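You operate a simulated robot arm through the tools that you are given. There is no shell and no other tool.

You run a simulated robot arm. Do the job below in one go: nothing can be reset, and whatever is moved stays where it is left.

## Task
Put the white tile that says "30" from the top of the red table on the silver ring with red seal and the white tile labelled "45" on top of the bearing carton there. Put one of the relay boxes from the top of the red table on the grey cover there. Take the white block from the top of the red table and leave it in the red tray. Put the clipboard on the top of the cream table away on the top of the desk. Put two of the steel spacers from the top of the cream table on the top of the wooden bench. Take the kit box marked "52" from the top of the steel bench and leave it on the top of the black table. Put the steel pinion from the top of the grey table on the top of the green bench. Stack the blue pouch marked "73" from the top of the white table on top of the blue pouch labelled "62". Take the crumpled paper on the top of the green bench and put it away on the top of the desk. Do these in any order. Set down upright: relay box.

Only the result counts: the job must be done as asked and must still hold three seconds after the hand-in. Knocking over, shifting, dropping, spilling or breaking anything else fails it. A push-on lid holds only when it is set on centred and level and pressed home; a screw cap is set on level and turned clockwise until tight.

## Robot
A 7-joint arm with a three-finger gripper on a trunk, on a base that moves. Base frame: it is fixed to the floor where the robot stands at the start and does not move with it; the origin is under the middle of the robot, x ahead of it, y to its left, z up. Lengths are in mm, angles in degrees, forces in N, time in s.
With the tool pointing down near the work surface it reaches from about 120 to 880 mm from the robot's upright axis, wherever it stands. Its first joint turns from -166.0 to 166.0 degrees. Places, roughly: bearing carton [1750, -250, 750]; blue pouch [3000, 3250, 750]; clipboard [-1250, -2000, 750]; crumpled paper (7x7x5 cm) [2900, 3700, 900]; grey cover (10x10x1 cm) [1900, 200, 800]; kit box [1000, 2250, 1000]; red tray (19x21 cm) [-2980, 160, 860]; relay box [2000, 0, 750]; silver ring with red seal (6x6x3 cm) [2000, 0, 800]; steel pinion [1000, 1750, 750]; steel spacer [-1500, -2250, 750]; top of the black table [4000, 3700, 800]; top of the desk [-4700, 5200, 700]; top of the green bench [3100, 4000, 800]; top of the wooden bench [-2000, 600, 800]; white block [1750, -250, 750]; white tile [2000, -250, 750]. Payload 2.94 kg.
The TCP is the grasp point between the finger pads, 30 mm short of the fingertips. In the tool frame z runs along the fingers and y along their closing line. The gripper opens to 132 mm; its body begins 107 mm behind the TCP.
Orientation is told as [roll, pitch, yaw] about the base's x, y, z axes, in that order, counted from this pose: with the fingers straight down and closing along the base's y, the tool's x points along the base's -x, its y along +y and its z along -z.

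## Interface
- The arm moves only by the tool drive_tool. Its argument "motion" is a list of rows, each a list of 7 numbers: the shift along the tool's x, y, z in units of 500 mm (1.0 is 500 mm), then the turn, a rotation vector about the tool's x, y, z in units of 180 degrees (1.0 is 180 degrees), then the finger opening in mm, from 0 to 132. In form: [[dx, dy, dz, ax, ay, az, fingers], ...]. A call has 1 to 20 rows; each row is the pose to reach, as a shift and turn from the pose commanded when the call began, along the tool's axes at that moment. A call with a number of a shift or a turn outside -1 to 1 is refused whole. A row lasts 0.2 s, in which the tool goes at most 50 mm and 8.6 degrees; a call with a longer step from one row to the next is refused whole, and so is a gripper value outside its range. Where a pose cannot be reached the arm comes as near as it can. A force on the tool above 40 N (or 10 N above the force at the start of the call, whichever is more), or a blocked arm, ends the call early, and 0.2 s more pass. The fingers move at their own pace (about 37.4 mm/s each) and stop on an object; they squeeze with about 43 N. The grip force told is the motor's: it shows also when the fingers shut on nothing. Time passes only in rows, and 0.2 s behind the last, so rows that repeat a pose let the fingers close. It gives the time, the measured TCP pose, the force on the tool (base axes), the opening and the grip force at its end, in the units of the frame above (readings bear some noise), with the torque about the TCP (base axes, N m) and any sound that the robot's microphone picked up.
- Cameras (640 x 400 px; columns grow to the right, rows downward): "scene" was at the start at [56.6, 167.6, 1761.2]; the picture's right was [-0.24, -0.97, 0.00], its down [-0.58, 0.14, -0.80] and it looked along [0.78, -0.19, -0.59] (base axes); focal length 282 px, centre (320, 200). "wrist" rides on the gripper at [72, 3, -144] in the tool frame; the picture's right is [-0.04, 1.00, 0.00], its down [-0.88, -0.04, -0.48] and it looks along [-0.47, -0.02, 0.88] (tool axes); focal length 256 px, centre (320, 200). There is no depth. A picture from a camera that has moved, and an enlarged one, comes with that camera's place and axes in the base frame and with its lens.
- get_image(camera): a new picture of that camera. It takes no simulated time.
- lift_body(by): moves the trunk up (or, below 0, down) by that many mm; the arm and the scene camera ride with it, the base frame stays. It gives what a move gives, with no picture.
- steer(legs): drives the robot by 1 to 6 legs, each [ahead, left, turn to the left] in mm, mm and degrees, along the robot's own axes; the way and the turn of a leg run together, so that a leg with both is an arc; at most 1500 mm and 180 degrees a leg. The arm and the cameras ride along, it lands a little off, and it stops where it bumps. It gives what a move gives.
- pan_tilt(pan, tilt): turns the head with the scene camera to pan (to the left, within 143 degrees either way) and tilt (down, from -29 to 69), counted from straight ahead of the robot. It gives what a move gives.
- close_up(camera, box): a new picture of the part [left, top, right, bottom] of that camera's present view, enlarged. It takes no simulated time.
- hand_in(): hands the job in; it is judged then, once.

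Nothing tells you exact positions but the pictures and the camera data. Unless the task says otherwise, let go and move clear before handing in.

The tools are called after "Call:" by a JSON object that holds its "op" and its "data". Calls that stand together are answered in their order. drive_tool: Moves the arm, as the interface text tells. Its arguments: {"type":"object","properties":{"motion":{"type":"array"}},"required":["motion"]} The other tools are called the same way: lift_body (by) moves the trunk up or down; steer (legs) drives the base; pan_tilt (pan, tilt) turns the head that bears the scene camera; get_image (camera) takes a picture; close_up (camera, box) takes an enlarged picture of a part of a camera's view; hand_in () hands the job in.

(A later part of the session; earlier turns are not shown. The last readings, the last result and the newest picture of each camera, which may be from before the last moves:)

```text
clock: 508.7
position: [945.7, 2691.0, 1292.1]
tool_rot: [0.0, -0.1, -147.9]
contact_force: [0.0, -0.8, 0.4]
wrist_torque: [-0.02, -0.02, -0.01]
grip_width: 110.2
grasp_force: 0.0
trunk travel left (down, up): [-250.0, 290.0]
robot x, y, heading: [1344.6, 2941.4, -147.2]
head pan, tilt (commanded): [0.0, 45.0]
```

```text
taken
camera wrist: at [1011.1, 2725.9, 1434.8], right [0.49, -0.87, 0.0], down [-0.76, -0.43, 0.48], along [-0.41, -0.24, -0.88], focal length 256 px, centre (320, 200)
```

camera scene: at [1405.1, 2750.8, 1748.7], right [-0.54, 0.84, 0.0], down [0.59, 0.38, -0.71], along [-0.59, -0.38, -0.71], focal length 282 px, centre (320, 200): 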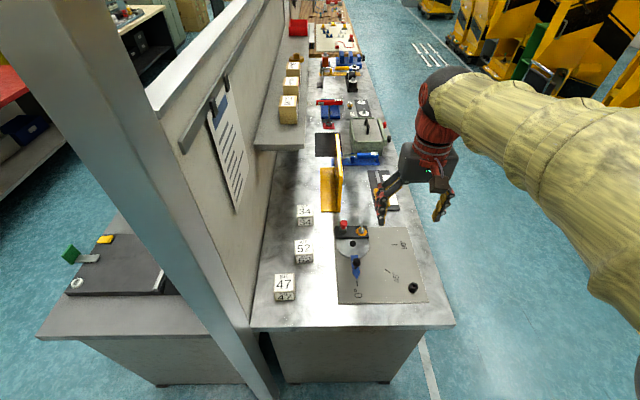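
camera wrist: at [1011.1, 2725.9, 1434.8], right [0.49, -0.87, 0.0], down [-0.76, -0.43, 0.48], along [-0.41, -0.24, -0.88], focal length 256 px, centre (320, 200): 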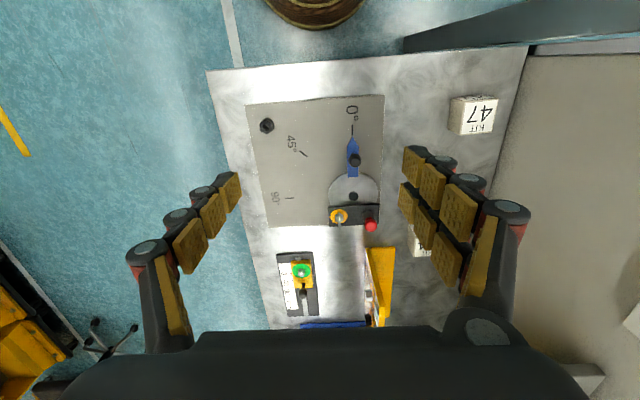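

Box 52's top is at about z = 908, at roughly (928, 2374). I move above it and look down.

Call:
{"op": "drive_tool", "data": {"motion": [[-0.0523, 0.0737, 0, 0, 0, 0, 110], [-0.1047, 0.1475, 0, 0, 0, 0, 110], [-0.157, 0.2212, 0, 0, 0, 0, 110], [-0.2094, 0.295, 0, 0, 0, 0, 110], [-0.2617, 0.3687, 0, 0, 0, 0, 110], [-0.3141, 0.4425, 0.02, 0, 0, 0, 110], [-0.3664, 0.5162, 0.05, 0, 0, 0, 110], [-0.3664, 0.5162, 0.14, 0, 0, 0, 110], [-0.3664, 0.5162, 0.23, 0, 0, 0, 110], [-0.3664, 0.5162, 0.32, 0, 0, 0, 110], [-0.3664, 0.5162, 0.4, 0, 0, 0, 110], [-0.3664, 0.5162, 0.4, 0, 0, 0, 110]]}}

Call:
{"op": "get_image", "data": {"camera": "wrist"}}

Call:
{"op": "get_image", "data": {"camera": "scene"}}

```text
clock: 511.3
position: [927.9, 2372.8, 1093.7]
tool_rot: [0.0, 0.0, -148.0]
contact_force: [-0.6, -1.1, 0.3]
wrist_torque: [0.02, -0.01, -0.02]
grip_width: 110.0
grasp_force: 0.0
trunk travel left (down, up): [-250.0, 290.0]
robot x, y, heading: [1340.4, 2939.6, -147.1]
head pan, tilt (commanded): [0.0, 45.0]
```

```text
taken
camera wrist: at [993.0, 2409.1, 1236.0], right [0.49, -0.87, 0.0], down [-0.76, -0.43, 0.48], along [-0.41, -0.24, -0.88], focal length 256 px, centre (320, 200)
```

wrist: 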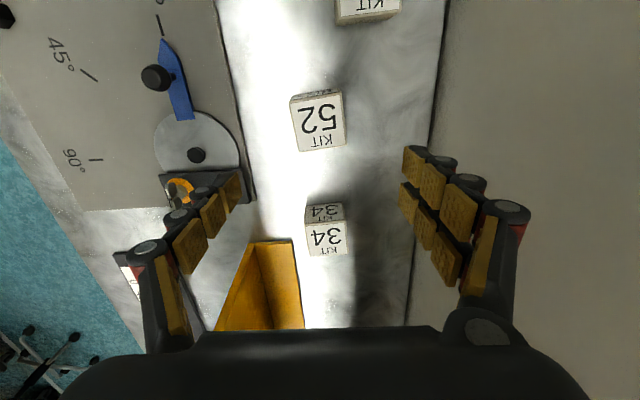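

```text
taken
camera scene: at [1405.0, 2750.4, 1748.6], right [-0.54, 0.84, 0.0], down [0.59, 0.38, -0.71], along [-0.59, -0.38, -0.71], focal length 282 px, centre (320, 200)
```

scene: 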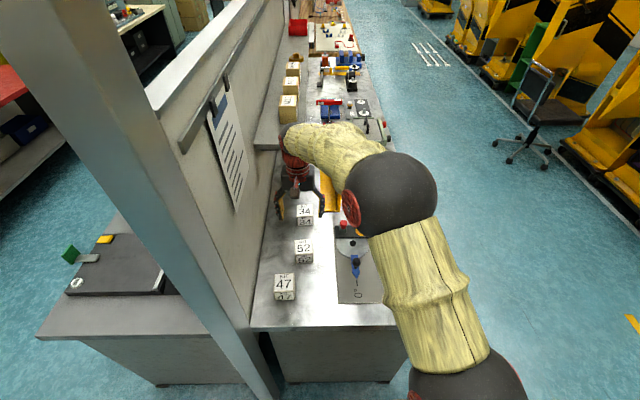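

Box 52 is right below with a 7 mm offset. I correct, turn slightly, and descend around it.

Call:
{"op": "drive_tool", "data": {"motion": [[0.012, 0, 0.08, 0, 0, -0.024, 110], [0.012, 0, 0.17, 0, 0, -0.024, 105], [0.012, 0, 0.26, 0, 0, -0.024, 105], [0.012, 0, 0.34, 0, 0, -0.024, 105], [0.012, 0, 0.39, 0, 0, -0.024, 105], [0.012, 0, 0.411, 0, 0, -0.024, 105], [0.012, 0, 0.411, 0, 0, -0.024, 105]]}}

Call:
{"op": "get_image", "data": {"camera": "wrist"}}

```text
clock: 512.9
position: [933.0, 2376.3, 884.3]
tool_rot: [0.0, 0.0, -143.6]
contact_force: [-0.1, 0.2, 0.5]
wrist_torque: [-0.04, 0.0, 0.02]
grip_width: 104.9
grasp_force: 0.1
trunk travel left (down, up): [-250.0, 290.0]
robot x, y, heading: [1346.1, 2943.1, -147.1]
head pan, tilt (commanded): [0.0, 45.0]
```

```text
taken
camera wrist: at [994.5, 2417.5, 1028.6], right [0.56, -0.83, 0.0], down [-0.73, -0.49, 0.48], along [-0.39, -0.27, -0.88], focal length 256 px, centre (320, 200)
```

wrist: 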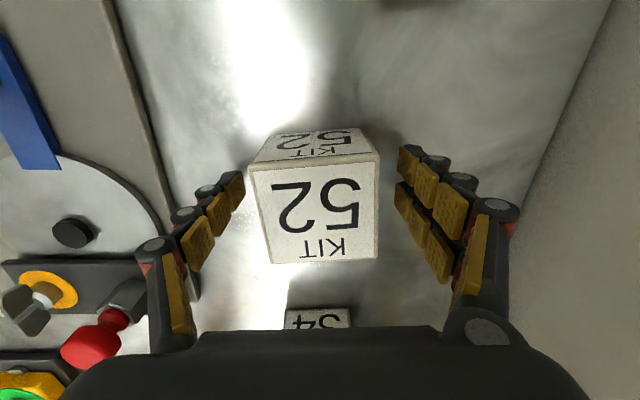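

The box is centred between the fingers. I close and lift.

Call:
{"op": "drive_tool", "data": {"motion": [[0, 0, 0, 0, 0, 0, 85], [0, 0, 0, 0, 0, 0, 65], [0, 0, 0, 0, 0, 0, 50], [0, 0, 0, 0, 0, 0, 50], [0, 0, 0, 0, 0, 0, 50], [0, 0, -0.03, 0, 0, 0, 50], [0, 0, -0.09, 0, 0, 0, 50], [0, 0, -0.17, 0, 0, 0, 50], [0, 0, -0.26, 0, 0, 0, 50], [0, 0, -0.35, 0, 0, 0, 50], [0, 0, -0.44, 0, 0, 0, 50], [0, 0, -0.53, 0, 0, 0, 50], [0, 0, -0.62, 0, 0, 0, 50], [0, 0, -0.7, 0, 0, 0, 50], [0, 0, -0.7, 0, 0, 0, 50]]}}

Call:
{"op": "get_image", "data": {"camera": "wrist"}}

Call:
{"op": "get_image", "data": {"camera": "scene"}}

```text
clock: 516.1
position: [931.7, 2376.6, 1235.0]
tool_rot: [-0.1, 0.1, -143.6]
contact_force: [0.4, 0.1, -3.2]
wrist_torque: [-0.02, 0.0, 0.0]
grip_width: 65.1
grasp_force: 42.9
trunk travel left (down, up): [-250.0, 290.0]
robot x, y, heading: [1343.6, 2943.4, -147.1]
head pan, tilt (commanded): [0.0, 45.0]
```

```text
taken
camera wrist: at [994.2, 2416.3, 1378.9], right [0.56, -0.83, 0.0], down [-0.73, -0.49, 0.48], along [-0.39, -0.27, -0.88], focal length 256 px, centre (320, 200)
```

wrist: 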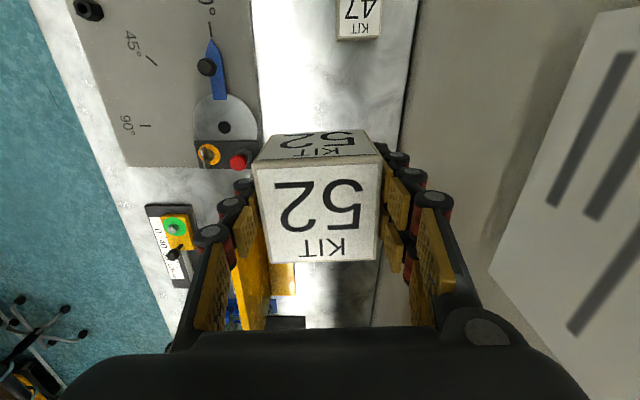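

```text
taken
camera scene: at [1404.8, 2750.3, 1748.5], right [-0.54, 0.84, 0.0], down [0.59, 0.38, -0.71], along [-0.59, -0.38, -0.71], focal length 282 px, centre (320, 200)
```

scene: 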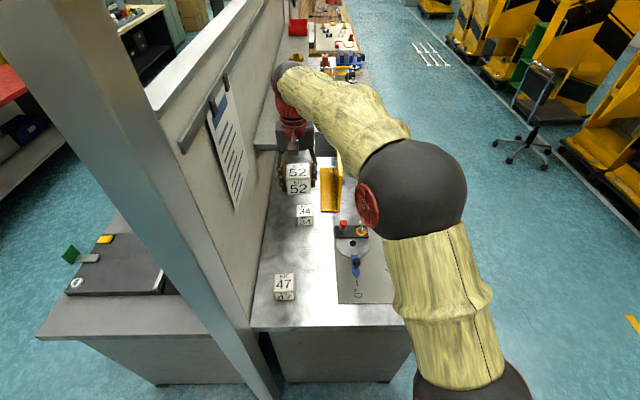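

Kit box 52 is held. I draw the arm in and drive out to the main aisle, then along it toward the black table.

Call:
{"op": "drive_tool", "data": {"motion": [[0.0878, -0.0277, 0, 0, 0, 0, 50], [0.1755, -0.0554, 0, 0, 0, 0, 50], [0.2633, -0.0832, 0, 0, 0, 0, 50], [0.351, -0.1109, 0, 0, 0, 0, 50], [0.4388, -0.1386, 0, 0, 0, 0, 50], [0.4388, -0.1386, 0, 0, 0, 0, 50]]}}

Call:
{"op": "steer", "data": {"legs": [[-170, -150, 0], [0, 0, 89.6], [1500, 0, 0], [350, 0, 0], [0, 0, 90]]}}

Call:
{"op": "pan_tilt", "data": {"pan": 15, "tilt": 25}}

Call:
{"op": "get_image", "data": {"camera": "scene"}}

```text
clock: 517.5
position: [1068.6, 2561.9, 1235.9]
tool_rot: [-0.1, 0.0, -143.6]
contact_force: [-0.2, 0.2, -3.4]
wrist_torque: [0.0, 0.0, 0.0]
grip_width: 65.0
grasp_force: 42.9
trunk travel left (down, up): [-250.0, 290.0]
robot x, y, heading: [1346.8, 2940.5, -147.4]
head pan, tilt (commanded): [0.0, 45.0]
```

```text
clock: 535.6
position: [2602.4, 1956.6, 1236.7]
tool_rot: [0.0, -0.1, 34.1]
contact_force: [0.4, 0.1, -3.7]
wrist_torque: [0.0, 0.01, 0.03]
grip_width: 65.4
grasp_force: 42.7
trunk travel left (down, up): [-250.0, 290.0]
robot x, y, heading: [2312.3, 1590.2, 30.4]
head pan, tilt (commanded): [0.0, 45.0]
```

```text
clock: 536.5
position: [2601.7, 1955.8, 1236.4]
tool_rot: [0.0, 0.1, 34.1]
contact_force: [0.4, -0.4, -2.8]
wrist_torque: [-0.02, 0.02, 0.0]
grip_width: 65.1
grasp_force: 43.5
trunk travel left (down, up): [-250.0, 290.0]
robot x, y, heading: [2314.3, 1591.3, 30.6]
head pan, tilt (commanded): [15.0, 25.0]
```

```text
taken
camera scene: at [2255.6, 1803.8, 1779.1], right [0.71, -0.7, 0.0], down [-0.3, -0.3, -0.91], along [0.64, 0.65, -0.42], focal length 282 px, centre (320, 200)
```

scene: 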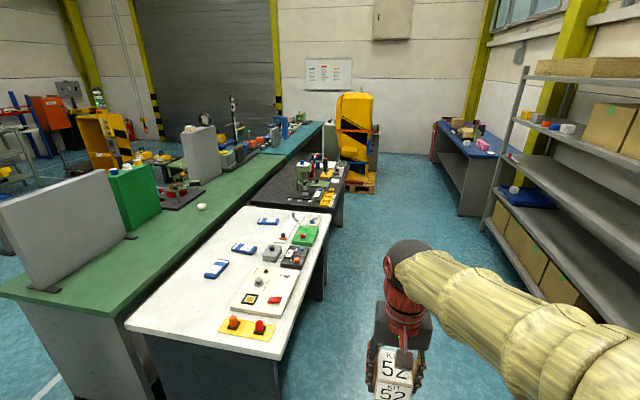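

I can see the white table with three blue pouches, the black table behind it, and the paper ball on the green bench. I zoom in.

Call:
{"op": "close_up", "data": {"camera": "scene", "box": [240, 140, 380, 230]}}

Call:
{"op": "close_up", "data": {"camera": "scene", "box": [170, 190, 340, 300]}}

```text
4.44 times, centred on (310, 185) of scene
camera zoom: at [2255.6, 1803.8, 1779.1], right [0.71, -0.7, 0.0], down [-0.3, -0.3, -0.91], along [0.64, 0.65, -0.42], focal length 1255 px, centre (364, 267)
```

zoom: 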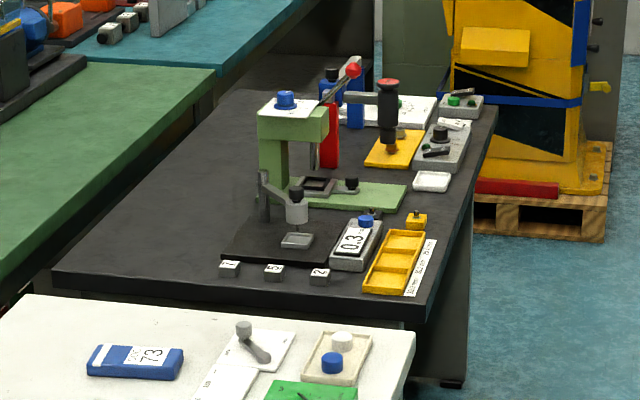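

```text
3.64 times, centred on (255, 245) of scene
camera zoom: at [2255.6, 1803.8, 1779.1], right [0.71, -0.7, 0.0], down [-0.3, -0.3, -0.91], along [0.64, 0.65, -0.42], focal length 1026 px, centre (556, 36)
```

zoom: 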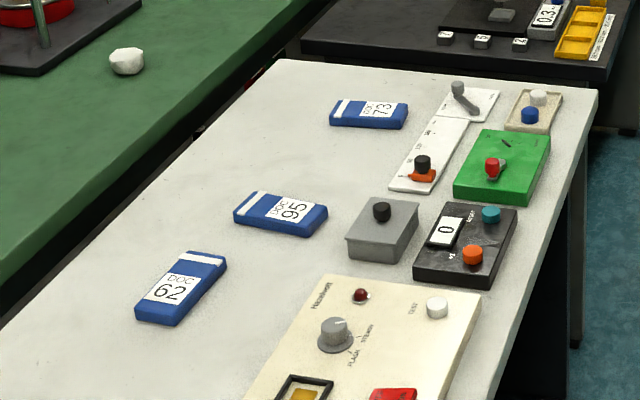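

Pouch 73 is the farthest, 62 the nearest. The black table has a free strip at its left near corner; I drive there to look from close by.

Call:
{"op": "steer", "data": {"legs": [[1500, 0, 2.1], [545, 0, 0], [0, 0, 90], [180, 0, 0]]}}

Call:
{"op": "pan_tilt", "data": {"pan": 0, "tilt": 45}}

Call:
{"op": "get_image", "data": {"camera": "scene"}}

Call:
{"op": "get_image", "data": {"camera": "wrist"}}

```text
clock: 551.6
position: [3586.7, 3128.7, 1237.2]
tool_rot: [0.0, 0.0, 125.5]
contact_force: [-0.9, 0.5, -2.6]
wrist_torque: [-0.04, -0.01, -0.01]
grip_width: 65.5
grasp_force: 42.4
trunk travel left (down, up): [-250.0, 290.0]
robot x, y, heading: [3956.0, 2845.6, 121.7]
head pan, tilt (commanded): [15.0, 25.0]
```

```text
clock: 552.4
position: [3587.0, 3126.9, 1235.8]
tool_rot: [0.1, 0.0, 125.4]
contact_force: [0.1, 0.3, -3.0]
wrist_torque: [-0.02, 0.02, 0.0]
grip_width: 65.0
grasp_force: 43.4
trunk travel left (down, up): [-250.0, 290.0]
robot x, y, heading: [3964.3, 2848.8, 121.7]
head pan, tilt (commanded): [0.0, 45.0]
```

```text
taken
camera scene: at [3773.1, 2787.3, 1748.6], right [0.85, 0.53, 0.0], down [0.37, -0.6, -0.71], along [-0.37, 0.6, -0.71], focal length 282 px, centre (320, 200)
```

scene: 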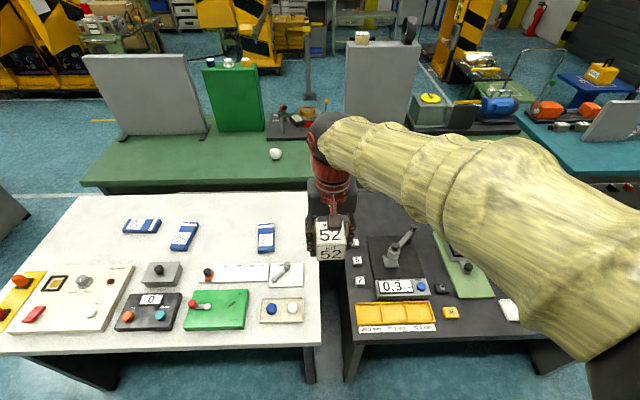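

```text
taken
camera wrist: at [3629.5, 3066.3, 1380.0], right [-0.84, -0.54, 0.0], down [-0.48, 0.74, 0.48], along [-0.26, 0.4, -0.88], focal length 256 px, centre (320, 200)
```

wrist: 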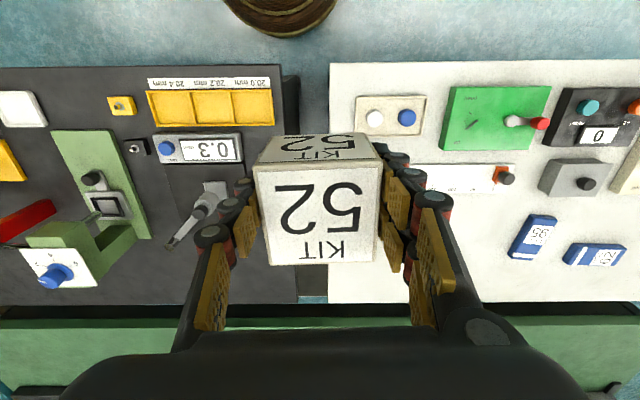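

The free spot on the black table lies behind the three small cubes, left of the plate. I move 60 mm closer, then bring the box over it while turning the tool 93°.

Call:
{"op": "steer", "data": {"legs": [[60, 0, 0]]}}

Call:
{"op": "drive_tool", "data": {"motion": [[-0.0687, -0.0281, 0, 0, 0, 0.0469, 50], [-0.1374, -0.0562, 0, 0, 0, 0.0937, 50], [-0.2062, -0.0843, 0, 0, 0, 0.1406, 50], [-0.2749, -0.1124, 0, 0, 0, 0.1875, 50], [-0.3436, -0.1405, 0, 0, 0, 0.2344, 50], [-0.4123, -0.1686, 0, 0, 0, 0.2812, 50], [-0.4811, -0.1966, 0, 0, 0, 0.3281, 50], [-0.5498, -0.2247, 0, 0, 0, 0.375, 50], [-0.6185, -0.2528, 0, 0, 0, 0.4218, 50], [-0.6872, -0.2809, 0, 0, 0, 0.4687, 50], [-0.756, -0.309, 0, 0, 0, 0.5156, 50], [-0.756, -0.309, 0, 0, 0, 0.5156, 50]]}}

Call:
{"op": "get_image", "data": {"camera": "wrist"}}

Call:
{"op": "get_image", "data": {"camera": "scene"}}

```text
clock: 553.4
position: [3555.0, 3179.4, 1234.6]
tool_rot: [-0.1, 0.2, 125.5]
contact_force: [0.1, 0.2, -3.5]
wrist_torque: [-0.06, -0.03, 0.02]
grip_width: 65.3
grasp_force: 43.6
trunk travel left (down, up): [-250.0, 290.0]
robot x, y, heading: [3929.9, 2897.2, 121.9]
head pan, tilt (commanded): [0.0, 45.0]
```

```text
clock: 556.0
position: [3460.9, 3576.0, 1236.9]
tool_rot: [0.0, 0.0, 32.7]
contact_force: [0.1, 0.8, -3.1]
wrist_torque: [0.0, 0.06, 0.03]
grip_width: 65.2
grasp_force: 44.3
trunk travel left (down, up): [-250.0, 290.0]
robot x, y, heading: [3928.4, 2896.1, 121.9]
head pan, tilt (commanded): [0.0, 45.0]
```

```text
taken
camera wrist: at [3400.5, 3539.0, 1380.8], right [-0.5, 0.87, 0.0], down [0.76, 0.44, 0.48], along [0.41, 0.24, -0.88], focal length 256 px, centre (320, 200)
```

wrist: 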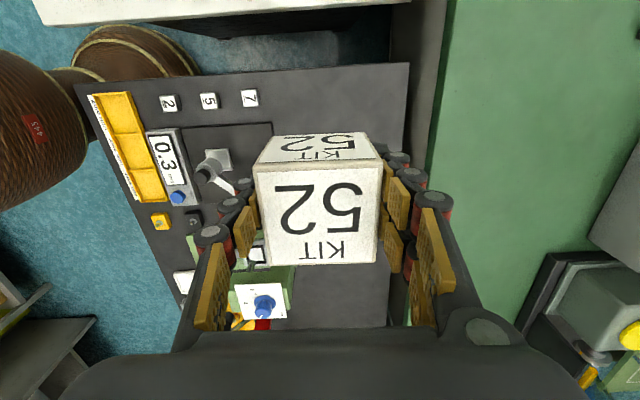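

```text
taken
camera scene: at [3741.8, 2838.3, 1748.7], right [0.85, 0.53, 0.0], down [0.37, -0.6, -0.71], along [-0.37, 0.6, -0.71], focal length 282 px, centre (320, 200)
```

scene: 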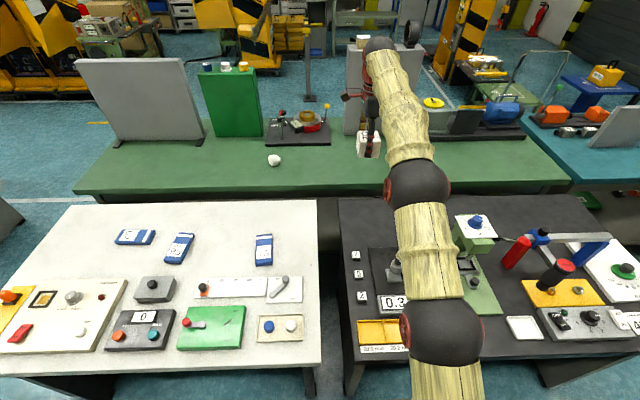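

The landing spot behind the cubes is clear. I shift 30 mm inward and lower the box.

Call:
{"op": "drive_tool", "data": {"motion": [[-0.03, 0, 0.07, 0, 0, 0, 50], [-0.06, 0, 0.16, 0, 0, 0, 50], [-0.06, 0, 0.25, 0, 0, 0, 50], [-0.06, 0, 0.34, 0, 0, 0, 50], [-0.06, 0, 0.43, 0, 0, 0, 50], [-0.06, 0, 0.52, 0, 0, 0, 50], [-0.06, 0, 0.61, 0, 0, 0, 50], [-0.06, 0, 0.68, 0, 0, 0, 50], [-0.06, 0, 0.72, 0, 0, 0, 50], [-0.06, 0, 0.72, 0, 0, 0, 50]]}}

Call:
{"op": "get_image", "data": {"camera": "wrist"}}

Call:
{"op": "get_image", "data": {"camera": "scene"}}

```text
clock: 558.2
position: [3487.8, 3592.9, 875.6]
tool_rot: [0.0, 0.1, 32.7]
contact_force: [-0.9, -0.2, -2.3]
wrist_torque: [-0.02, -0.02, 0.02]
grip_width: 65.1
grasp_force: 42.9
trunk travel left (down, up): [-250.0, 290.0]
robot x, y, heading: [3931.5, 2895.4, 121.7]
head pan, tilt (commanded): [0.0, 45.0]
```

```text
taken
camera wrist: at [3427.5, 3556.1, 1018.2], right [-0.5, 0.86, 0.0], down [0.76, 0.44, 0.48], along [0.41, 0.24, -0.88], focal length 256 px, centre (320, 200)
```

wrist: 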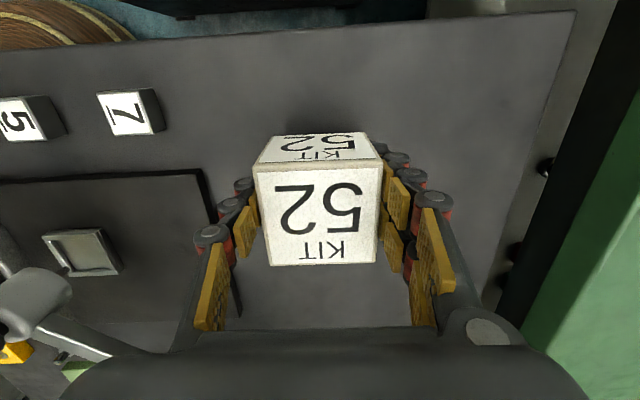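

```text
taken
camera scene: at [3741.0, 2839.3, 1748.6], right [0.85, 0.53, 0.0], down [0.37, -0.6, -0.71], along [-0.37, 0.6, -0.71], focal length 282 px, centre (320, 200)
```

scene: 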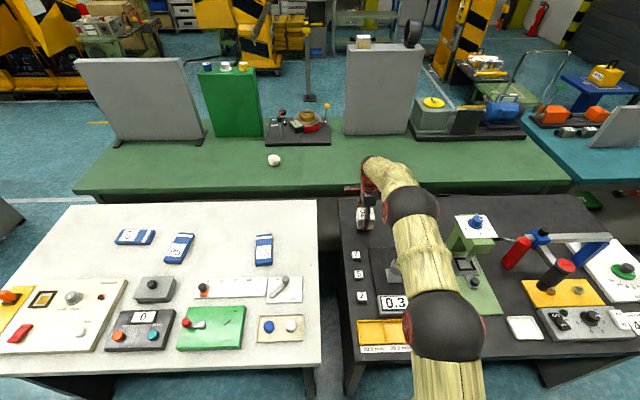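

The position is good. I lower in small steps until contact.

Call:
{"op": "drive_tool", "data": {"motion": [[0, 0, 0.01, 0, 0, 0, 50], [0, 0, 0.02, 0, 0, 0, 50], [0, 0, 0.03, 0, 0, 0, 50], [0, 0, 0.04, 0, 0, 0, 50], [0, 0, 0.05, 0, 0, 0, 50], [0, 0, 0.05, 0, 0, 0, 50]]}}

Call:
{"op": "drive_tool", "data": {"motion": [[0, 0, 0.004, 0, 0, 0, 50], [0, 0, 0.008, 0, 0, 0, 50], [0, 0, 0.012, 0, 0, 0, 50], [0, 0, 0.012, 0, 0, 0, 50]]}}

```text
clock: 559.6
position: [3487.8, 3593.3, 849.9]
tool_rot: [0.0, 0.0, 32.7]
contact_force: [0.5, -0.1, -3.0]
wrist_torque: [-0.01, 0.02, 0.01]
grip_width: 65.3
grasp_force: 42.9
trunk travel left (down, up): [-250.0, 290.0]
robot x, y, heading: [3925.1, 2897.0, 121.8]
head pan, tilt (commanded): [0.0, 45.0]
```

```text
clock: 560.6
position: [3487.0, 3593.9, 845.1]
tool_rot: [-0.1, 0.0, 32.7]
contact_force: [-0.5, 0.0, -3.2]
wrist_torque: [0.0, -0.03, 0.02]
grip_width: 65.1
grasp_force: 42.9
trunk travel left (down, up): [-250.0, 290.0]
robot x, y, heading: [3928.3, 2894.1, 121.8]
head pan, tilt (commanded): [0.0, 45.0]
```

Call:
{"op": "drive_tool", "data": {"motion": [[0, 0, 0.004, 0, 0, 0, 50], [0, 0, 0.008, 0, 0, 0, 50], [0, 0, 0.012, 0, 0, 0, 50], [0, 0, 0.012, 0, 0, 0, 50]]}}

Call:
{"op": "drive_tool", "data": {"motion": [[0, 0, 0.004, 0, 0, 0, 50], [0, 0, 0.006, 0, 0, 0, 50], [0, 0, 0.006, 0, 0, 0, 50]]}}

```text
clock: 561.6
position: [3488.2, 3593.0, 837.7]
tool_rot: [-0.1, 0.0, 32.7]
contact_force: [-0.1, 0.1, -3.8]
wrist_torque: [-0.02, 0.03, -0.01]
grip_width: 65.3
grasp_force: 43.3
trunk travel left (down, up): [-250.0, 290.0]
robot x, y, heading: [3931.5, 2897.3, 121.7]
head pan, tilt (commanded): [0.0, 45.0]
```

```text
clock: 562.4
position: [3487.6, 3592.6, 836.2]
tool_rot: [-0.1, 0.0, 32.7]
contact_force: [-0.2, 0.3, -2.4]
wrist_torque: [0.02, -0.1, -0.02]
grip_width: 65.0
grasp_force: 43.2
trunk travel left (down, up): [-250.0, 290.0]
robot x, y, heading: [3931.2, 2902.9, 121.6]
head pan, tilt (commanded): [0.0, 45.0]
```

Call:
{"op": "drive_tool", "data": {"motion": [[0, 0, 0.002, 0, 0, 0, 50], [0, 0, 0.004, 0, 0, 0, 50], [0, 0, 0.004, 0, 0, 0, 50]]}}

```text
clock: 563.2
position: [3487.5, 3593.2, 834.8]
tool_rot: [0.1, 0.0, 32.8]
contact_force: [1.3, -1.1, 10.5]
wrist_torque: [-0.13, -0.66, -0.01]
grip_width: 65.3
grasp_force: 43.2
trunk travel left (down, up): [-250.0, 290.0]
robot x, y, heading: [3927.2, 2897.5, 121.9]
head pan, tilt (commanded): [0.0, 45.0]
```

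Contact. I release and rise.

Call:
{"op": "drive_tool", "data": {"motion": [[0, 0, -0.001, 0, 0, 0, 60], [0, 0, -0.001, 0, 0, 0, 72], [0, 0, -0.001, 0, 0, 0, 84], [0, 0, -0.001, 0, 0, 0, 88], [0, 0, -0.001, 0, 0, 0, 88], [0, 0, -0.05, 0, 0, 0, 88], [0, 0, -0.14, 0, 0, 0, 88], [0, 0, -0.23, 0, 0, 0, 88], [0, 0, -0.32, 0, 0, 0, 88], [0, 0, -0.41, 0, 0, 0, 88], [0, 0, -0.5, 0, 0, 0, 88], [0, 0, -0.59, 0, 0, 0, 88], [0, 0, -0.66, 0, 0, 0, 88], [0, 0, -0.66, 0, 0, 0, 88]]}}

Call:
{"op": "get_image", "data": {"camera": "wrist"}}

Call:
{"op": "get_image", "data": {"camera": "scene"}}

```text
clock: 566.2
position: [3487.6, 3593.2, 1165.2]
tool_rot: [-0.1, -0.1, 32.7]
contact_force: [0.1, -0.3, 0.3]
wrist_torque: [-0.03, -0.03, -0.01]
grip_width: 88.0
grasp_force: 0.1
trunk travel left (down, up): [-250.0, 290.0]
robot x, y, heading: [3932.7, 2894.0, 121.7]
head pan, tilt (commanded): [0.0, 45.0]
```

```text
taken
camera wrist: at [3426.7, 3556.6, 1308.4], right [-0.5, 0.86, 0.0], down [0.76, 0.44, 0.48], along [0.41, 0.24, -0.88], focal length 256 px, centre (320, 200)
```

wrist: 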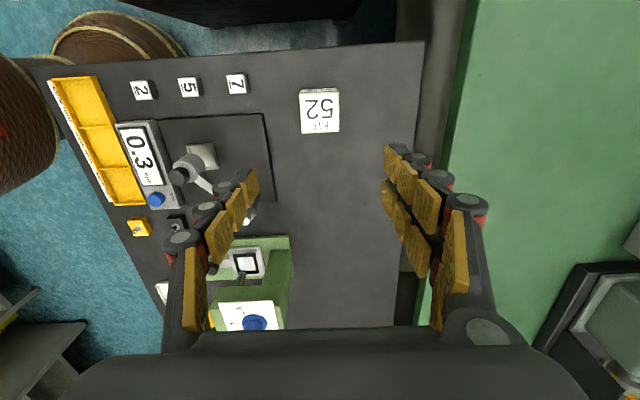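

```text
taken
camera scene: at [3741.2, 2839.1, 1748.5], right [0.85, 0.53, 0.0], down [0.37, -0.6, -0.71], along [-0.37, 0.6, -0.71], focal length 282 px, centre (320, 200)
```

scene: 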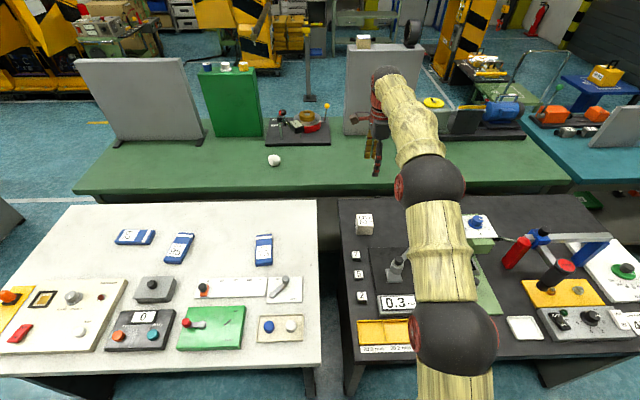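

Kit box 52 stands on the black table. Next are the pouches: I slide 675 mm left to stand in front of the white table.

Call:
{"op": "steer", "data": {"legs": [[0, 675, 0.9]]}}

Call:
{"op": "get_image", "data": {"camera": "wrist"}}

Call:
{"op": "get_image", "data": {"camera": "scene"}}

```text
clock: 570.0
position: [2899.9, 3221.5, 1164.0]
tool_rot: [0.0, 0.0, 33.6]
contact_force: [0.2, 0.2, -0.2]
wrist_torque: [0.01, 0.01, 0.0]
grip_width: 88.1
grasp_force: 0.2
trunk travel left (down, up): [-250.0, 290.0]
robot x, y, heading: [3357.3, 2537.5, 122.7]
head pan, tilt (commanded): [0.0, 45.0]
```

```text
taken
camera wrist: at [2840.2, 3184.7, 1308.3], right [-0.52, 0.86, 0.0], down [0.75, 0.45, 0.48], along [0.41, 0.25, -0.88], focal length 256 px, centre (320, 200)
```

wrist: 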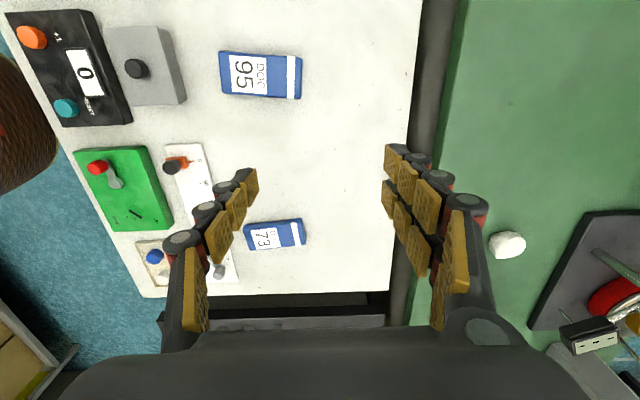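

```text
taken
camera scene: at [3165.9, 2472.2, 1748.5], right [0.84, 0.54, 0.0], down [0.38, -0.6, -0.71], along [-0.38, 0.59, -0.71], focal length 282 px, centre (320, 200)
```

scene: 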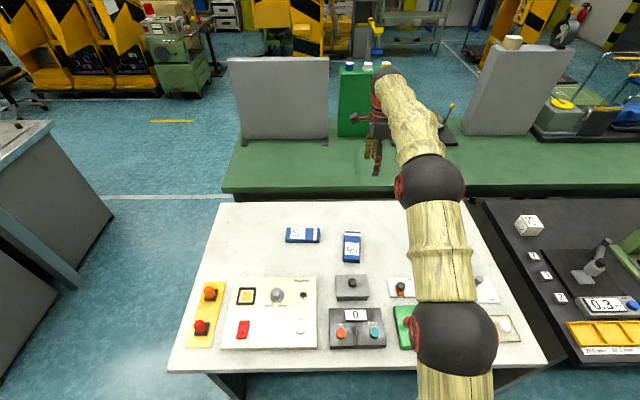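

Pouch 73 is at about (3199, 3279) with its long side across the table. I move above it, turning the tool to close across its 72 mm width.

Call:
{"op": "drive_tool", "data": {"motion": [[-0.0468, -0.0196, 0.02, 0, 0, -0.0439, 100], [-0.0936, -0.0392, 0.05, 0, 0, -0.0879, 110], [-0.1404, -0.0588, 0.08, 0, 0, -0.1318, 115], [-0.1873, -0.0784, 0.11, 0, 0, -0.1757, 115], [-0.2341, -0.098, 0.14, 0, 0, -0.2197, 115], [-0.2809, -0.1176, 0.17, 0, 0, -0.2636, 115], [-0.3277, -0.1372, 0.2, 0, 0, -0.3075, 115], [-0.3745, -0.1568, 0.23, 0, 0, -0.3515, 115], [-0.4213, -0.1764, 0.26, 0, 0, -0.3954, 115], [-0.4682, -0.196, 0.29, 0, 0, -0.4393, 115], [-0.515, -0.2156, 0.31, 0, 0, -0.4833, 115], [-0.5618, -0.2352, 0.33, 0, 0, -0.5272, 115], [-0.5618, -0.2352, 0.33, 0, 0, -0.5272, 115]]}}

Call:
{"op": "get_image", "data": {"camera": "wrist"}}

Call:
{"op": "get_image", "data": {"camera": "scene"}}

```text
clock: 572.8
position: [3200.0, 3281.0, 998.7]
tool_rot: [0.0, -0.1, 128.6]
contact_force: [-0.5, 0.9, 0.4]
wrist_torque: [0.01, 0.03, 0.0]
grip_width: 114.9
grasp_force: 0.0
trunk travel left (down, up): [-250.0, 290.0]
robot x, y, heading: [3351.6, 2538.1, 122.8]
head pan, tilt (commanded): [0.0, 45.0]
```

```text
taken
camera wrist: at [3245.1, 3220.8, 1143.1], right [-0.81, -0.59, 0.0], down [-0.52, 0.71, 0.47], along [-0.28, 0.38, -0.88], focal length 256 px, centre (320, 200)
```

wrist: 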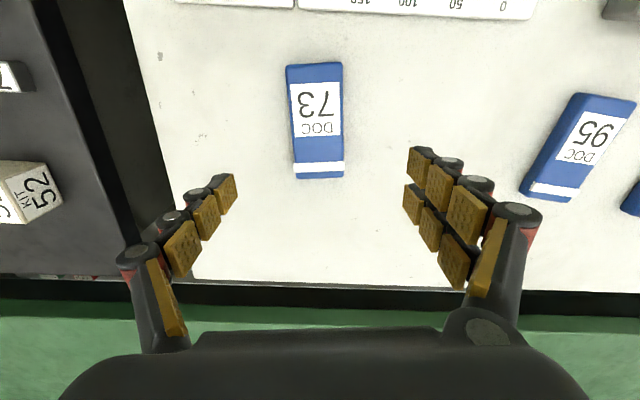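

```text
taken
camera scene: at [3166.5, 2472.5, 1748.6], right [0.84, 0.54, 0.0], down [0.38, -0.6, -0.71], along [-0.38, 0.59, -0.71], focal length 282 px, centre (320, 200)
```

scene: 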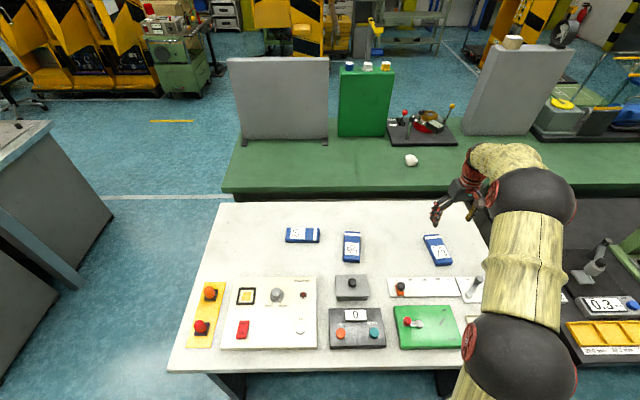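

Pouch 73 (about 136 × 64 mm) is aligned under the tool. I descend with small corrections.

Call:
{"op": "drive_tool", "data": {"motion": [[0.014, -0.005, 0.08, 0, 0, 0, 110], [0.014, -0.005, 0.16, 0, 0, 0, 105], [0.014, -0.005, 0.24, 0, 0, 0, 100], [0.014, -0.005, 0.29, 0, 0, 0, 100], [0.014, -0.005, 0.31, 0, 0, 0, 100], [0.014, -0.005, 0.31, 0, 0, 0, 100]]}}

Call:
{"op": "get_image", "data": {"camera": "wrist"}}

Call:
{"op": "drive_tool", "data": {"motion": [[0, 0, 0.004, 0, 0, 0, 100], [0, 0, 0.008, 0, 0, 0, 100], [0, 0, 0.012, 0, 0, 0, 100], [0, 0, 0.014, 0, 0, 0, 100], [0, 0, 0.014, 0, 0, 0, 100]]}}

Call:
{"op": "get_image", "data": {"camera": "wrist"}}

```text
clock: 574.2
position: [3206.6, 3274.6, 844.0]
tool_rot: [0.0, 0.0, 128.5]
contact_force: [0.2, -0.4, -0.5]
wrist_torque: [-0.01, 0.02, -0.01]
grip_width: 99.8
grasp_force: 0.0
trunk travel left (down, up): [-250.0, 290.0]
robot x, y, heading: [3354.0, 2534.5, 122.7]
head pan, tilt (commanded): [0.0, 45.0]
```

```text
taken
camera wrist: at [3251.1, 3215.6, 987.7], right [-0.81, -0.59, 0.0], down [-0.52, 0.71, 0.48], along [-0.28, 0.38, -0.88], focal length 256 px, centre (320, 200)
```

wrist: 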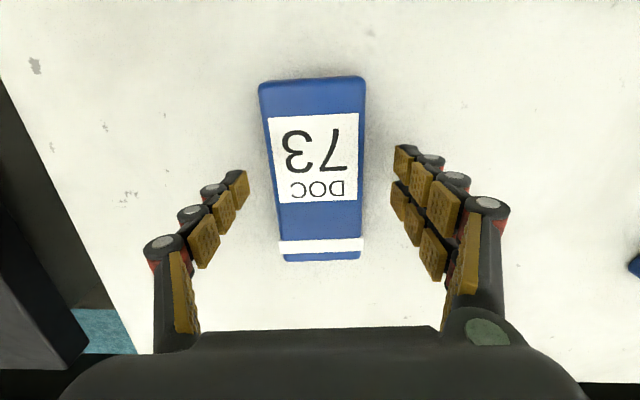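

```text
clock: 575.4
position: [3205.2, 3275.6, 837.8]
tool_rot: [0.1, 0.0, 128.5]
contact_force: [-0.4, -0.2, 0.3]
wrist_torque: [0.0, 0.0, 0.0]
grip_width: 100.0
grasp_force: 0.1
trunk travel left (down, up): [-250.0, 290.0]
robot x, y, heading: [3349.7, 2531.5, 122.8]
head pan, tilt (commanded): [0.0, 45.0]
```

```text
taken
camera wrist: at [3250.5, 3216.9, 981.5], right [-0.81, -0.59, 0.0], down [-0.52, 0.71, 0.48], along [-0.28, 0.38, -0.88], focal length 256 px, centre (320, 200)
```

wrist: 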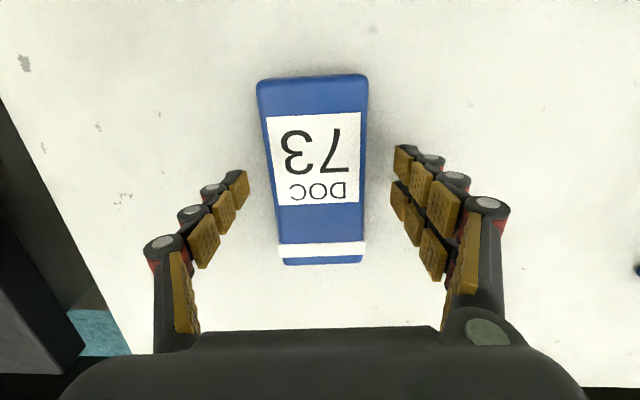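

The pouch centre is about 9 mm ahead. I correct and go a bit lower, feeling for the table.

Call:
{"op": "drive_tool", "data": {"motion": [[-0.016, 0, 0.002, 0, 0, 0, 100], [-0.016, 0, 0.006, 0, 0, 0, 100], [-0.016, 0, 0.006, 0, 0, 0, 100]]}}

Call:
{"op": "drive_tool", "data": {"motion": [[0, 0, 0.002, 0, 0, 0, 100], [0, 0, 0.004, 0, 0, 0, 100], [0, 0, 0.004, 0, 0, 0, 100]]}}

Call:
{"op": "get_image", "data": {"camera": "wrist"}}

```text
clock: 576.2
position: [3202.1, 3281.8, 834.5]
tool_rot: [0.0, 0.0, 128.5]
contact_force: [0.6, -0.7, 0.5]
wrist_torque: [-0.03, -0.02, 0.02]
grip_width: 100.0
grasp_force: 0.1
trunk travel left (down, up): [-250.0, 290.0]
robot x, y, heading: [3352.2, 2533.2, 122.5]
head pan, tilt (commanded): [0.0, 45.0]
```

```text
clock: 577.0
position: [3201.6, 3281.1, 832.5]
tool_rot: [0.1, 0.0, 128.5]
contact_force: [-1.1, -0.2, -0.3]
wrist_torque: [0.0, 0.02, 0.01]
grip_width: 99.9
grasp_force: 0.1
trunk travel left (down, up): [-250.0, 290.0]
robot x, y, heading: [3351.6, 2533.7, 122.9]
head pan, tilt (commanded): [0.0, 45.0]
```

```text
taken
camera wrist: at [3245.9, 3222.7, 976.5], right [-0.81, -0.59, 0.0], down [-0.52, 0.71, 0.48], along [-0.28, 0.38, -0.88], focal length 256 px, centre (320, 200)
```

wrist: 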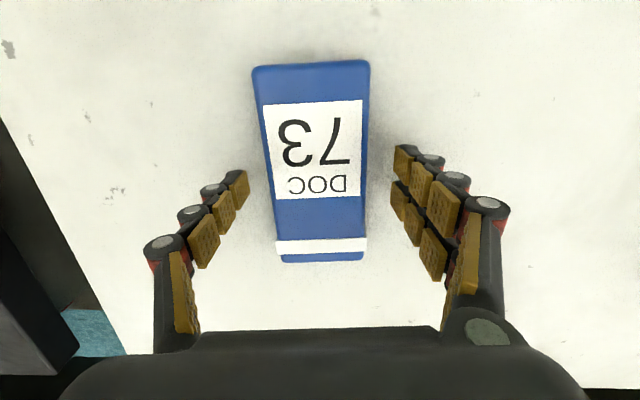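

Centred now. I go down a few more millimetres to get a firmer hold.

Call:
{"op": "drive_tool", "data": {"motion": [[0, 0, 0.002, 0, 0, 0, 95], [0, 0, 0.004, 0, 0, 0, 95], [0, 0, 0.004, 0, 0, 0, 95]]}}

Call:
{"op": "drive_tool", "data": {"motion": [[0, 0, 0.002, 0, 0, 0, 95], [0, 0, 0.004, 0, 0, 0, 95], [0, 0, 0.004, 0, 0, 0, 95]]}}

```text
clock: 577.8
position: [3201.7, 3281.9, 831.6]
tool_rot: [0.0, 0.0, 128.4]
contact_force: [-0.1, 0.5, -0.6]
wrist_torque: [0.02, -0.01, 0.02]
grip_width: 95.0
grasp_force: 0.0
trunk travel left (down, up): [-250.0, 290.0]
robot x, y, heading: [3350.8, 2533.3, 122.6]
head pan, tilt (commanded): [0.0, 45.0]
```

```text
clock: 578.6
position: [3202.1, 3282.9, 827.9]
tool_rot: [0.0, -0.1, 128.5]
contact_force: [0.1, -0.9, 0.0]
wrist_torque: [0.01, -0.03, 0.0]
grip_width: 95.0
grasp_force: 0.1
trunk travel left (down, up): [-250.0, 290.0]
robot x, y, heading: [3351.4, 2535.4, 122.6]
head pan, tilt (commanded): [0.0, 45.0]
```

Call:
{"op": "drive_tool", "data": {"motion": [[0, 0, 0.002, 0, 0, 0, 95], [0, 0, 0.004, 0, 0, 0, 95], [0, 0, 0.006, 0, 0, 0, 95], [0, 0, 0.008, 0, 0, 0, 95], [0, 0, 0.008, 0, 0, 0, 95]]}}

Call:
{"op": "close_up", "data": {"camera": "wrist", "box": [200, 40, 440, 290]}}

Call:
{"op": "close_up", "data": {"camera": "scene", "box": [390, 180, 510, 280]}}

```text
clock: 579.8
position: [3201.4, 3281.7, 825.3]
tool_rot: [0.0, -0.1, 128.5]
contact_force: [1.0, 0.1, -0.7]
wrist_torque: [-0.01, -0.01, 0.0]
grip_width: 95.0
grasp_force: 0.0
trunk travel left (down, up): [-250.0, 290.0]
robot x, y, heading: [3354.4, 2535.4, 122.6]
head pan, tilt (commanded): [0.0, 45.0]
```

```text
1.60 times, centred on (320, 165) of wrist
camera zoom: at [3245.9, 3222.9, 968.8], right [-0.81, -0.59, 0.0], down [-0.52, 0.71, 0.47], along [-0.28, 0.38, -0.88], focal length 410 px, centre (320, 256)
```

zoom: 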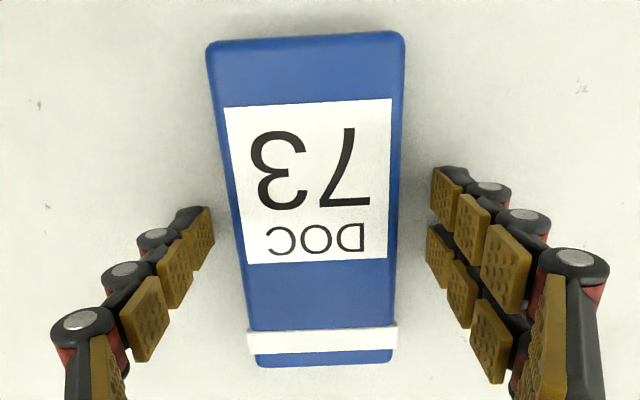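

```text
4.00 times, centred on (450, 230) of scene
camera zoom: at [3166.3, 2472.4, 1748.6], right [0.84, 0.54, 0.0], down [0.38, -0.6, -0.71], along [-0.38, 0.59, -0.71], focal length 1129 px, centre (-200, 80)
```

zoom: 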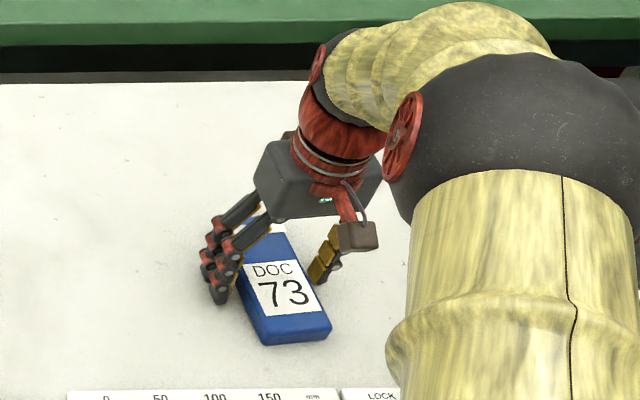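

The fingertips reach well down the pouch's sides. I close on it and lift slightly.

Call:
{"op": "drive_tool", "data": {"motion": [[0, 0, 0, 0, 0, 0, 80], [0, 0, 0, 0, 0, 0, 65], [0, 0, 0, 0, 0, 0, 50], [0, 0, 0, 0, 0, 0, 45], [0, 0, 0, 0, 0, 0, 45], [0, 0, -0.02, 0, 0, 0, 45], [0, 0, -0.06, 0, 0, 0, 45], [0, 0, -0.12, 0, 0, 0, 45], [0, 0, -0.2, 0, 0, 0, 45], [0, 0, -0.2, 0, 0, 0, 45]]}}

Call:
{"op": "get_image", "data": {"camera": "wrist"}}

Call:
{"op": "get_image", "data": {"camera": "scene"}}

```text
clock: 582.0
position: [3202.6, 3280.2, 925.6]
tool_rot: [0.0, 0.1, 128.5]
contact_force: [0.2, -0.7, -1.2]
wrist_torque: [0.02, -0.01, 0.0]
grip_width: 65.0
grasp_force: 42.9
trunk travel left (down, up): [-250.0, 290.0]
robot x, y, heading: [3351.5, 2532.2, 122.6]
head pan, tilt (commanded): [0.0, 45.0]
```

```text
taken
camera wrist: at [3246.9, 3222.6, 1069.0], right [-0.81, -0.59, 0.0], down [-0.52, 0.71, 0.47], along [-0.28, 0.38, -0.88], focal length 256 px, centre (320, 200)
```

wrist: 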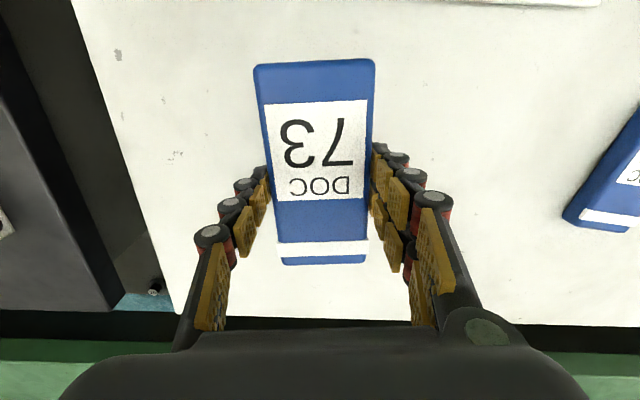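

```text
taken
camera scene: at [3166.4, 2472.3, 1748.6], right [0.84, 0.54, 0.0], down [0.38, -0.6, -0.71], along [-0.38, 0.59, -0.71], focal length 282 px, centre (320, 200)
```

scene: 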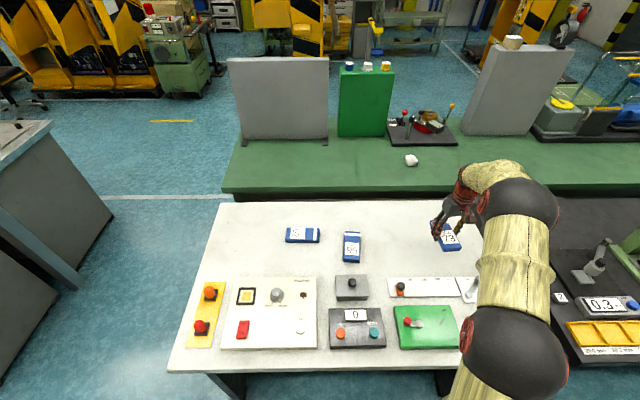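

Pouch 73 is held. I zoom on pouch 62 to get its pose.

Call:
{"op": "close_up", "data": {"camera": "scene", "box": [260, 210, 380, 280]}}

```text
5.33 times, centred on (320, 245) of scene
camera zoom: at [3166.4, 2472.3, 1748.6], right [0.84, 0.54, 0.0], down [0.38, -0.6, -0.71], along [-0.38, 0.59, -0.71], focal length 1506 px, centre (320, -40)
```

zoom: 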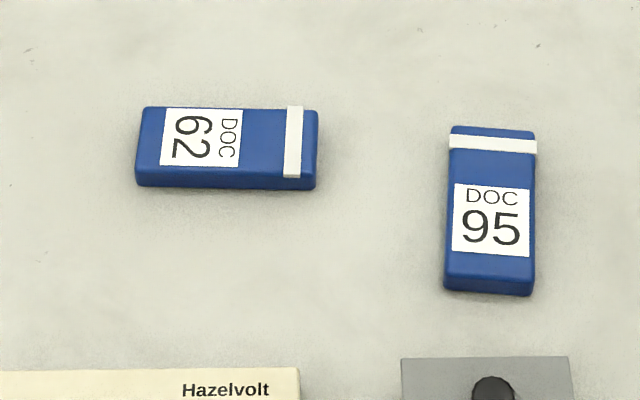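

Pouch 62 lies at about (2708, 3052) with its long side at 29.6°. I carry 73 over it, turning to match.

Call:
{"op": "drive_tool", "data": {"motion": [[-0.0186, 0.0757, -0.03, 0, 0, 0.0386, 45], [-0.0371, 0.1514, -0.06, 0, 0, 0.0771, 45], [-0.0557, 0.2271, -0.09, 0, 0, 0.1157, 45], [-0.0743, 0.3029, -0.12, 0, 0, 0.1543, 45], [-0.0929, 0.3786, -0.15, 0, 0, 0.1929, 45], [-0.1114, 0.4543, -0.15, 0, 0, 0.2314, 45], [-0.13, 0.53, -0.15, 0, 0, 0.27, 45], [-0.13, 0.53, -0.15, 0, 0, 0.27, 45]]}}

Call:
{"op": "drive_tool", "data": {"motion": [[0.0444, 0.0637, 0, 0, 0, 0.0399, 45], [0.0889, 0.1274, 0, 0, 0, 0.0798, 45], [0.1333, 0.1911, 0, 0, 0, 0.1197, 45], [0.1777, 0.2547, 0, 0, 0, 0.1597, 45], [0.2221, 0.3184, 0, 0, 0, 0.1996, 45], [0.2666, 0.3821, 0, 0, 0, 0.2395, 45], [0.311, 0.4458, 0, 0, 0, 0.2794, 45], [0.311, 0.4458, 0, 0, 0, 0.2794, 45]]}}

Call:
{"op": "get_image", "data": {"camera": "wrist"}}

Call:
{"op": "get_image", "data": {"camera": "scene"}}

```text
clock: 583.8
position: [2950.1, 3166.3, 998.1]
tool_rot: [0.0, 0.1, 79.8]
contact_force: [0.3, -0.1, -1.0]
wrist_torque: [-0.02, -0.02, -0.02]
grip_width: 65.1
grasp_force: 43.0
trunk travel left (down, up): [-250.0, 290.0]
robot x, y, heading: [3357.5, 2534.1, 122.9]
head pan, tilt (commanded): [0.0, 45.0]
```

```text
clock: 585.6
position: [2708.6, 3053.4, 1001.2]
tool_rot: [0.1, 0.0, 29.5]
contact_force: [0.0, 0.1, -1.7]
wrist_torque: [0.01, -0.04, -0.01]
grip_width: 64.9
grasp_force: 42.7
trunk travel left (down, up): [-250.0, 290.0]
robot x, y, heading: [3351.3, 2531.9, 122.6]
head pan, tilt (commanded): [0.0, 45.0]
```

```text
taken
camera wrist: at [2644.9, 3019.9, 1144.3], right [-0.45, 0.89, 0.0], down [0.78, 0.4, 0.48], along [0.42, 0.22, -0.88], focal length 256 px, centre (320, 200)
```

wrist: 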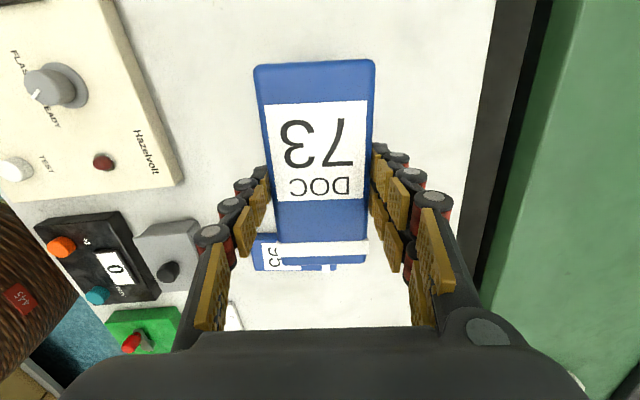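

```text
taken
camera scene: at [3165.7, 2472.1, 1748.5], right [0.84, 0.54, 0.0], down [0.38, -0.6, -0.71], along [-0.38, 0.59, -0.71], focal length 282 px, centre (320, 200)
```

scene: 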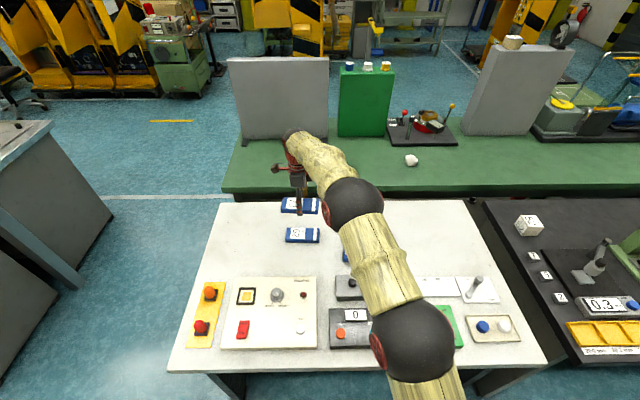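

The held pouch hides 62 from the wrist camera, so I lower it partway and check alignment with the scene camera.

Call:
{"op": "drive_tool", "data": {"motion": [[0, 0, 0.07, 0, 0, 0, 45], [0, 0, 0.15, 0, 0, 0, 45], [0, 0, 0.22, 0, 0, 0, 45], [0, 0, 0.26, 0, 0, 0, 45], [0, 0, 0.26, 0, 0, 0, 45]]}}

Call:
{"op": "close_up", "data": {"camera": "scene", "box": [240, 180, 380, 280]}}

Call:
{"op": "close_up", "data": {"camera": "wrist", "box": [200, 30, 440, 290]}}

```text
clock: 586.8
position: [2706.1, 3053.4, 870.9]
tool_rot: [0.0, 0.0, 29.7]
contact_force: [-0.2, 0.1, -0.9]
wrist_torque: [-0.02, 0.05, 0.01]
grip_width: 65.1
grasp_force: 43.1
trunk travel left (down, up): [-250.0, 290.0]
robot x, y, heading: [3352.1, 2532.2, 122.9]
head pan, tilt (commanded): [0.0, 45.0]
```

```text
4.00 times, centred on (310, 230) of scene
camera zoom: at [3165.9, 2472.2, 1748.6], right [0.84, 0.54, 0.0], down [0.38, -0.6, -0.71], along [-0.38, 0.59, -0.71], focal length 1129 px, centre (360, 80)
```

zoom: 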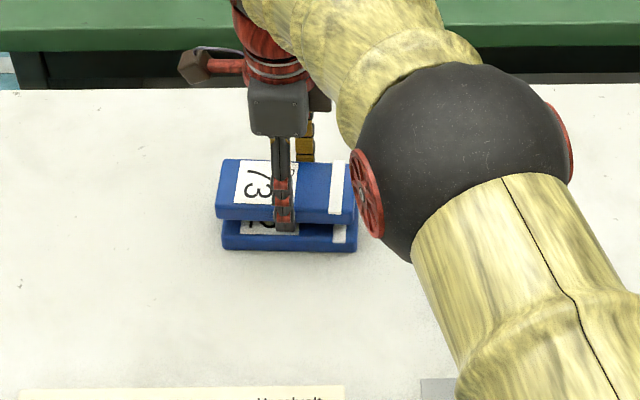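

```text
1.54 times, centred on (320, 160) of wrist
camera zoom: at [2644.0, 3020.3, 1013.3], right [-0.46, 0.89, 0.0], down [0.78, 0.4, 0.48], along [0.42, 0.22, -0.88], focal length 394 px, centre (320, 262)
```

zoom: 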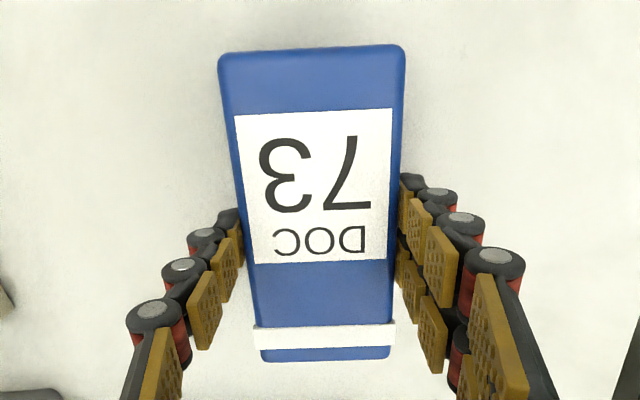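

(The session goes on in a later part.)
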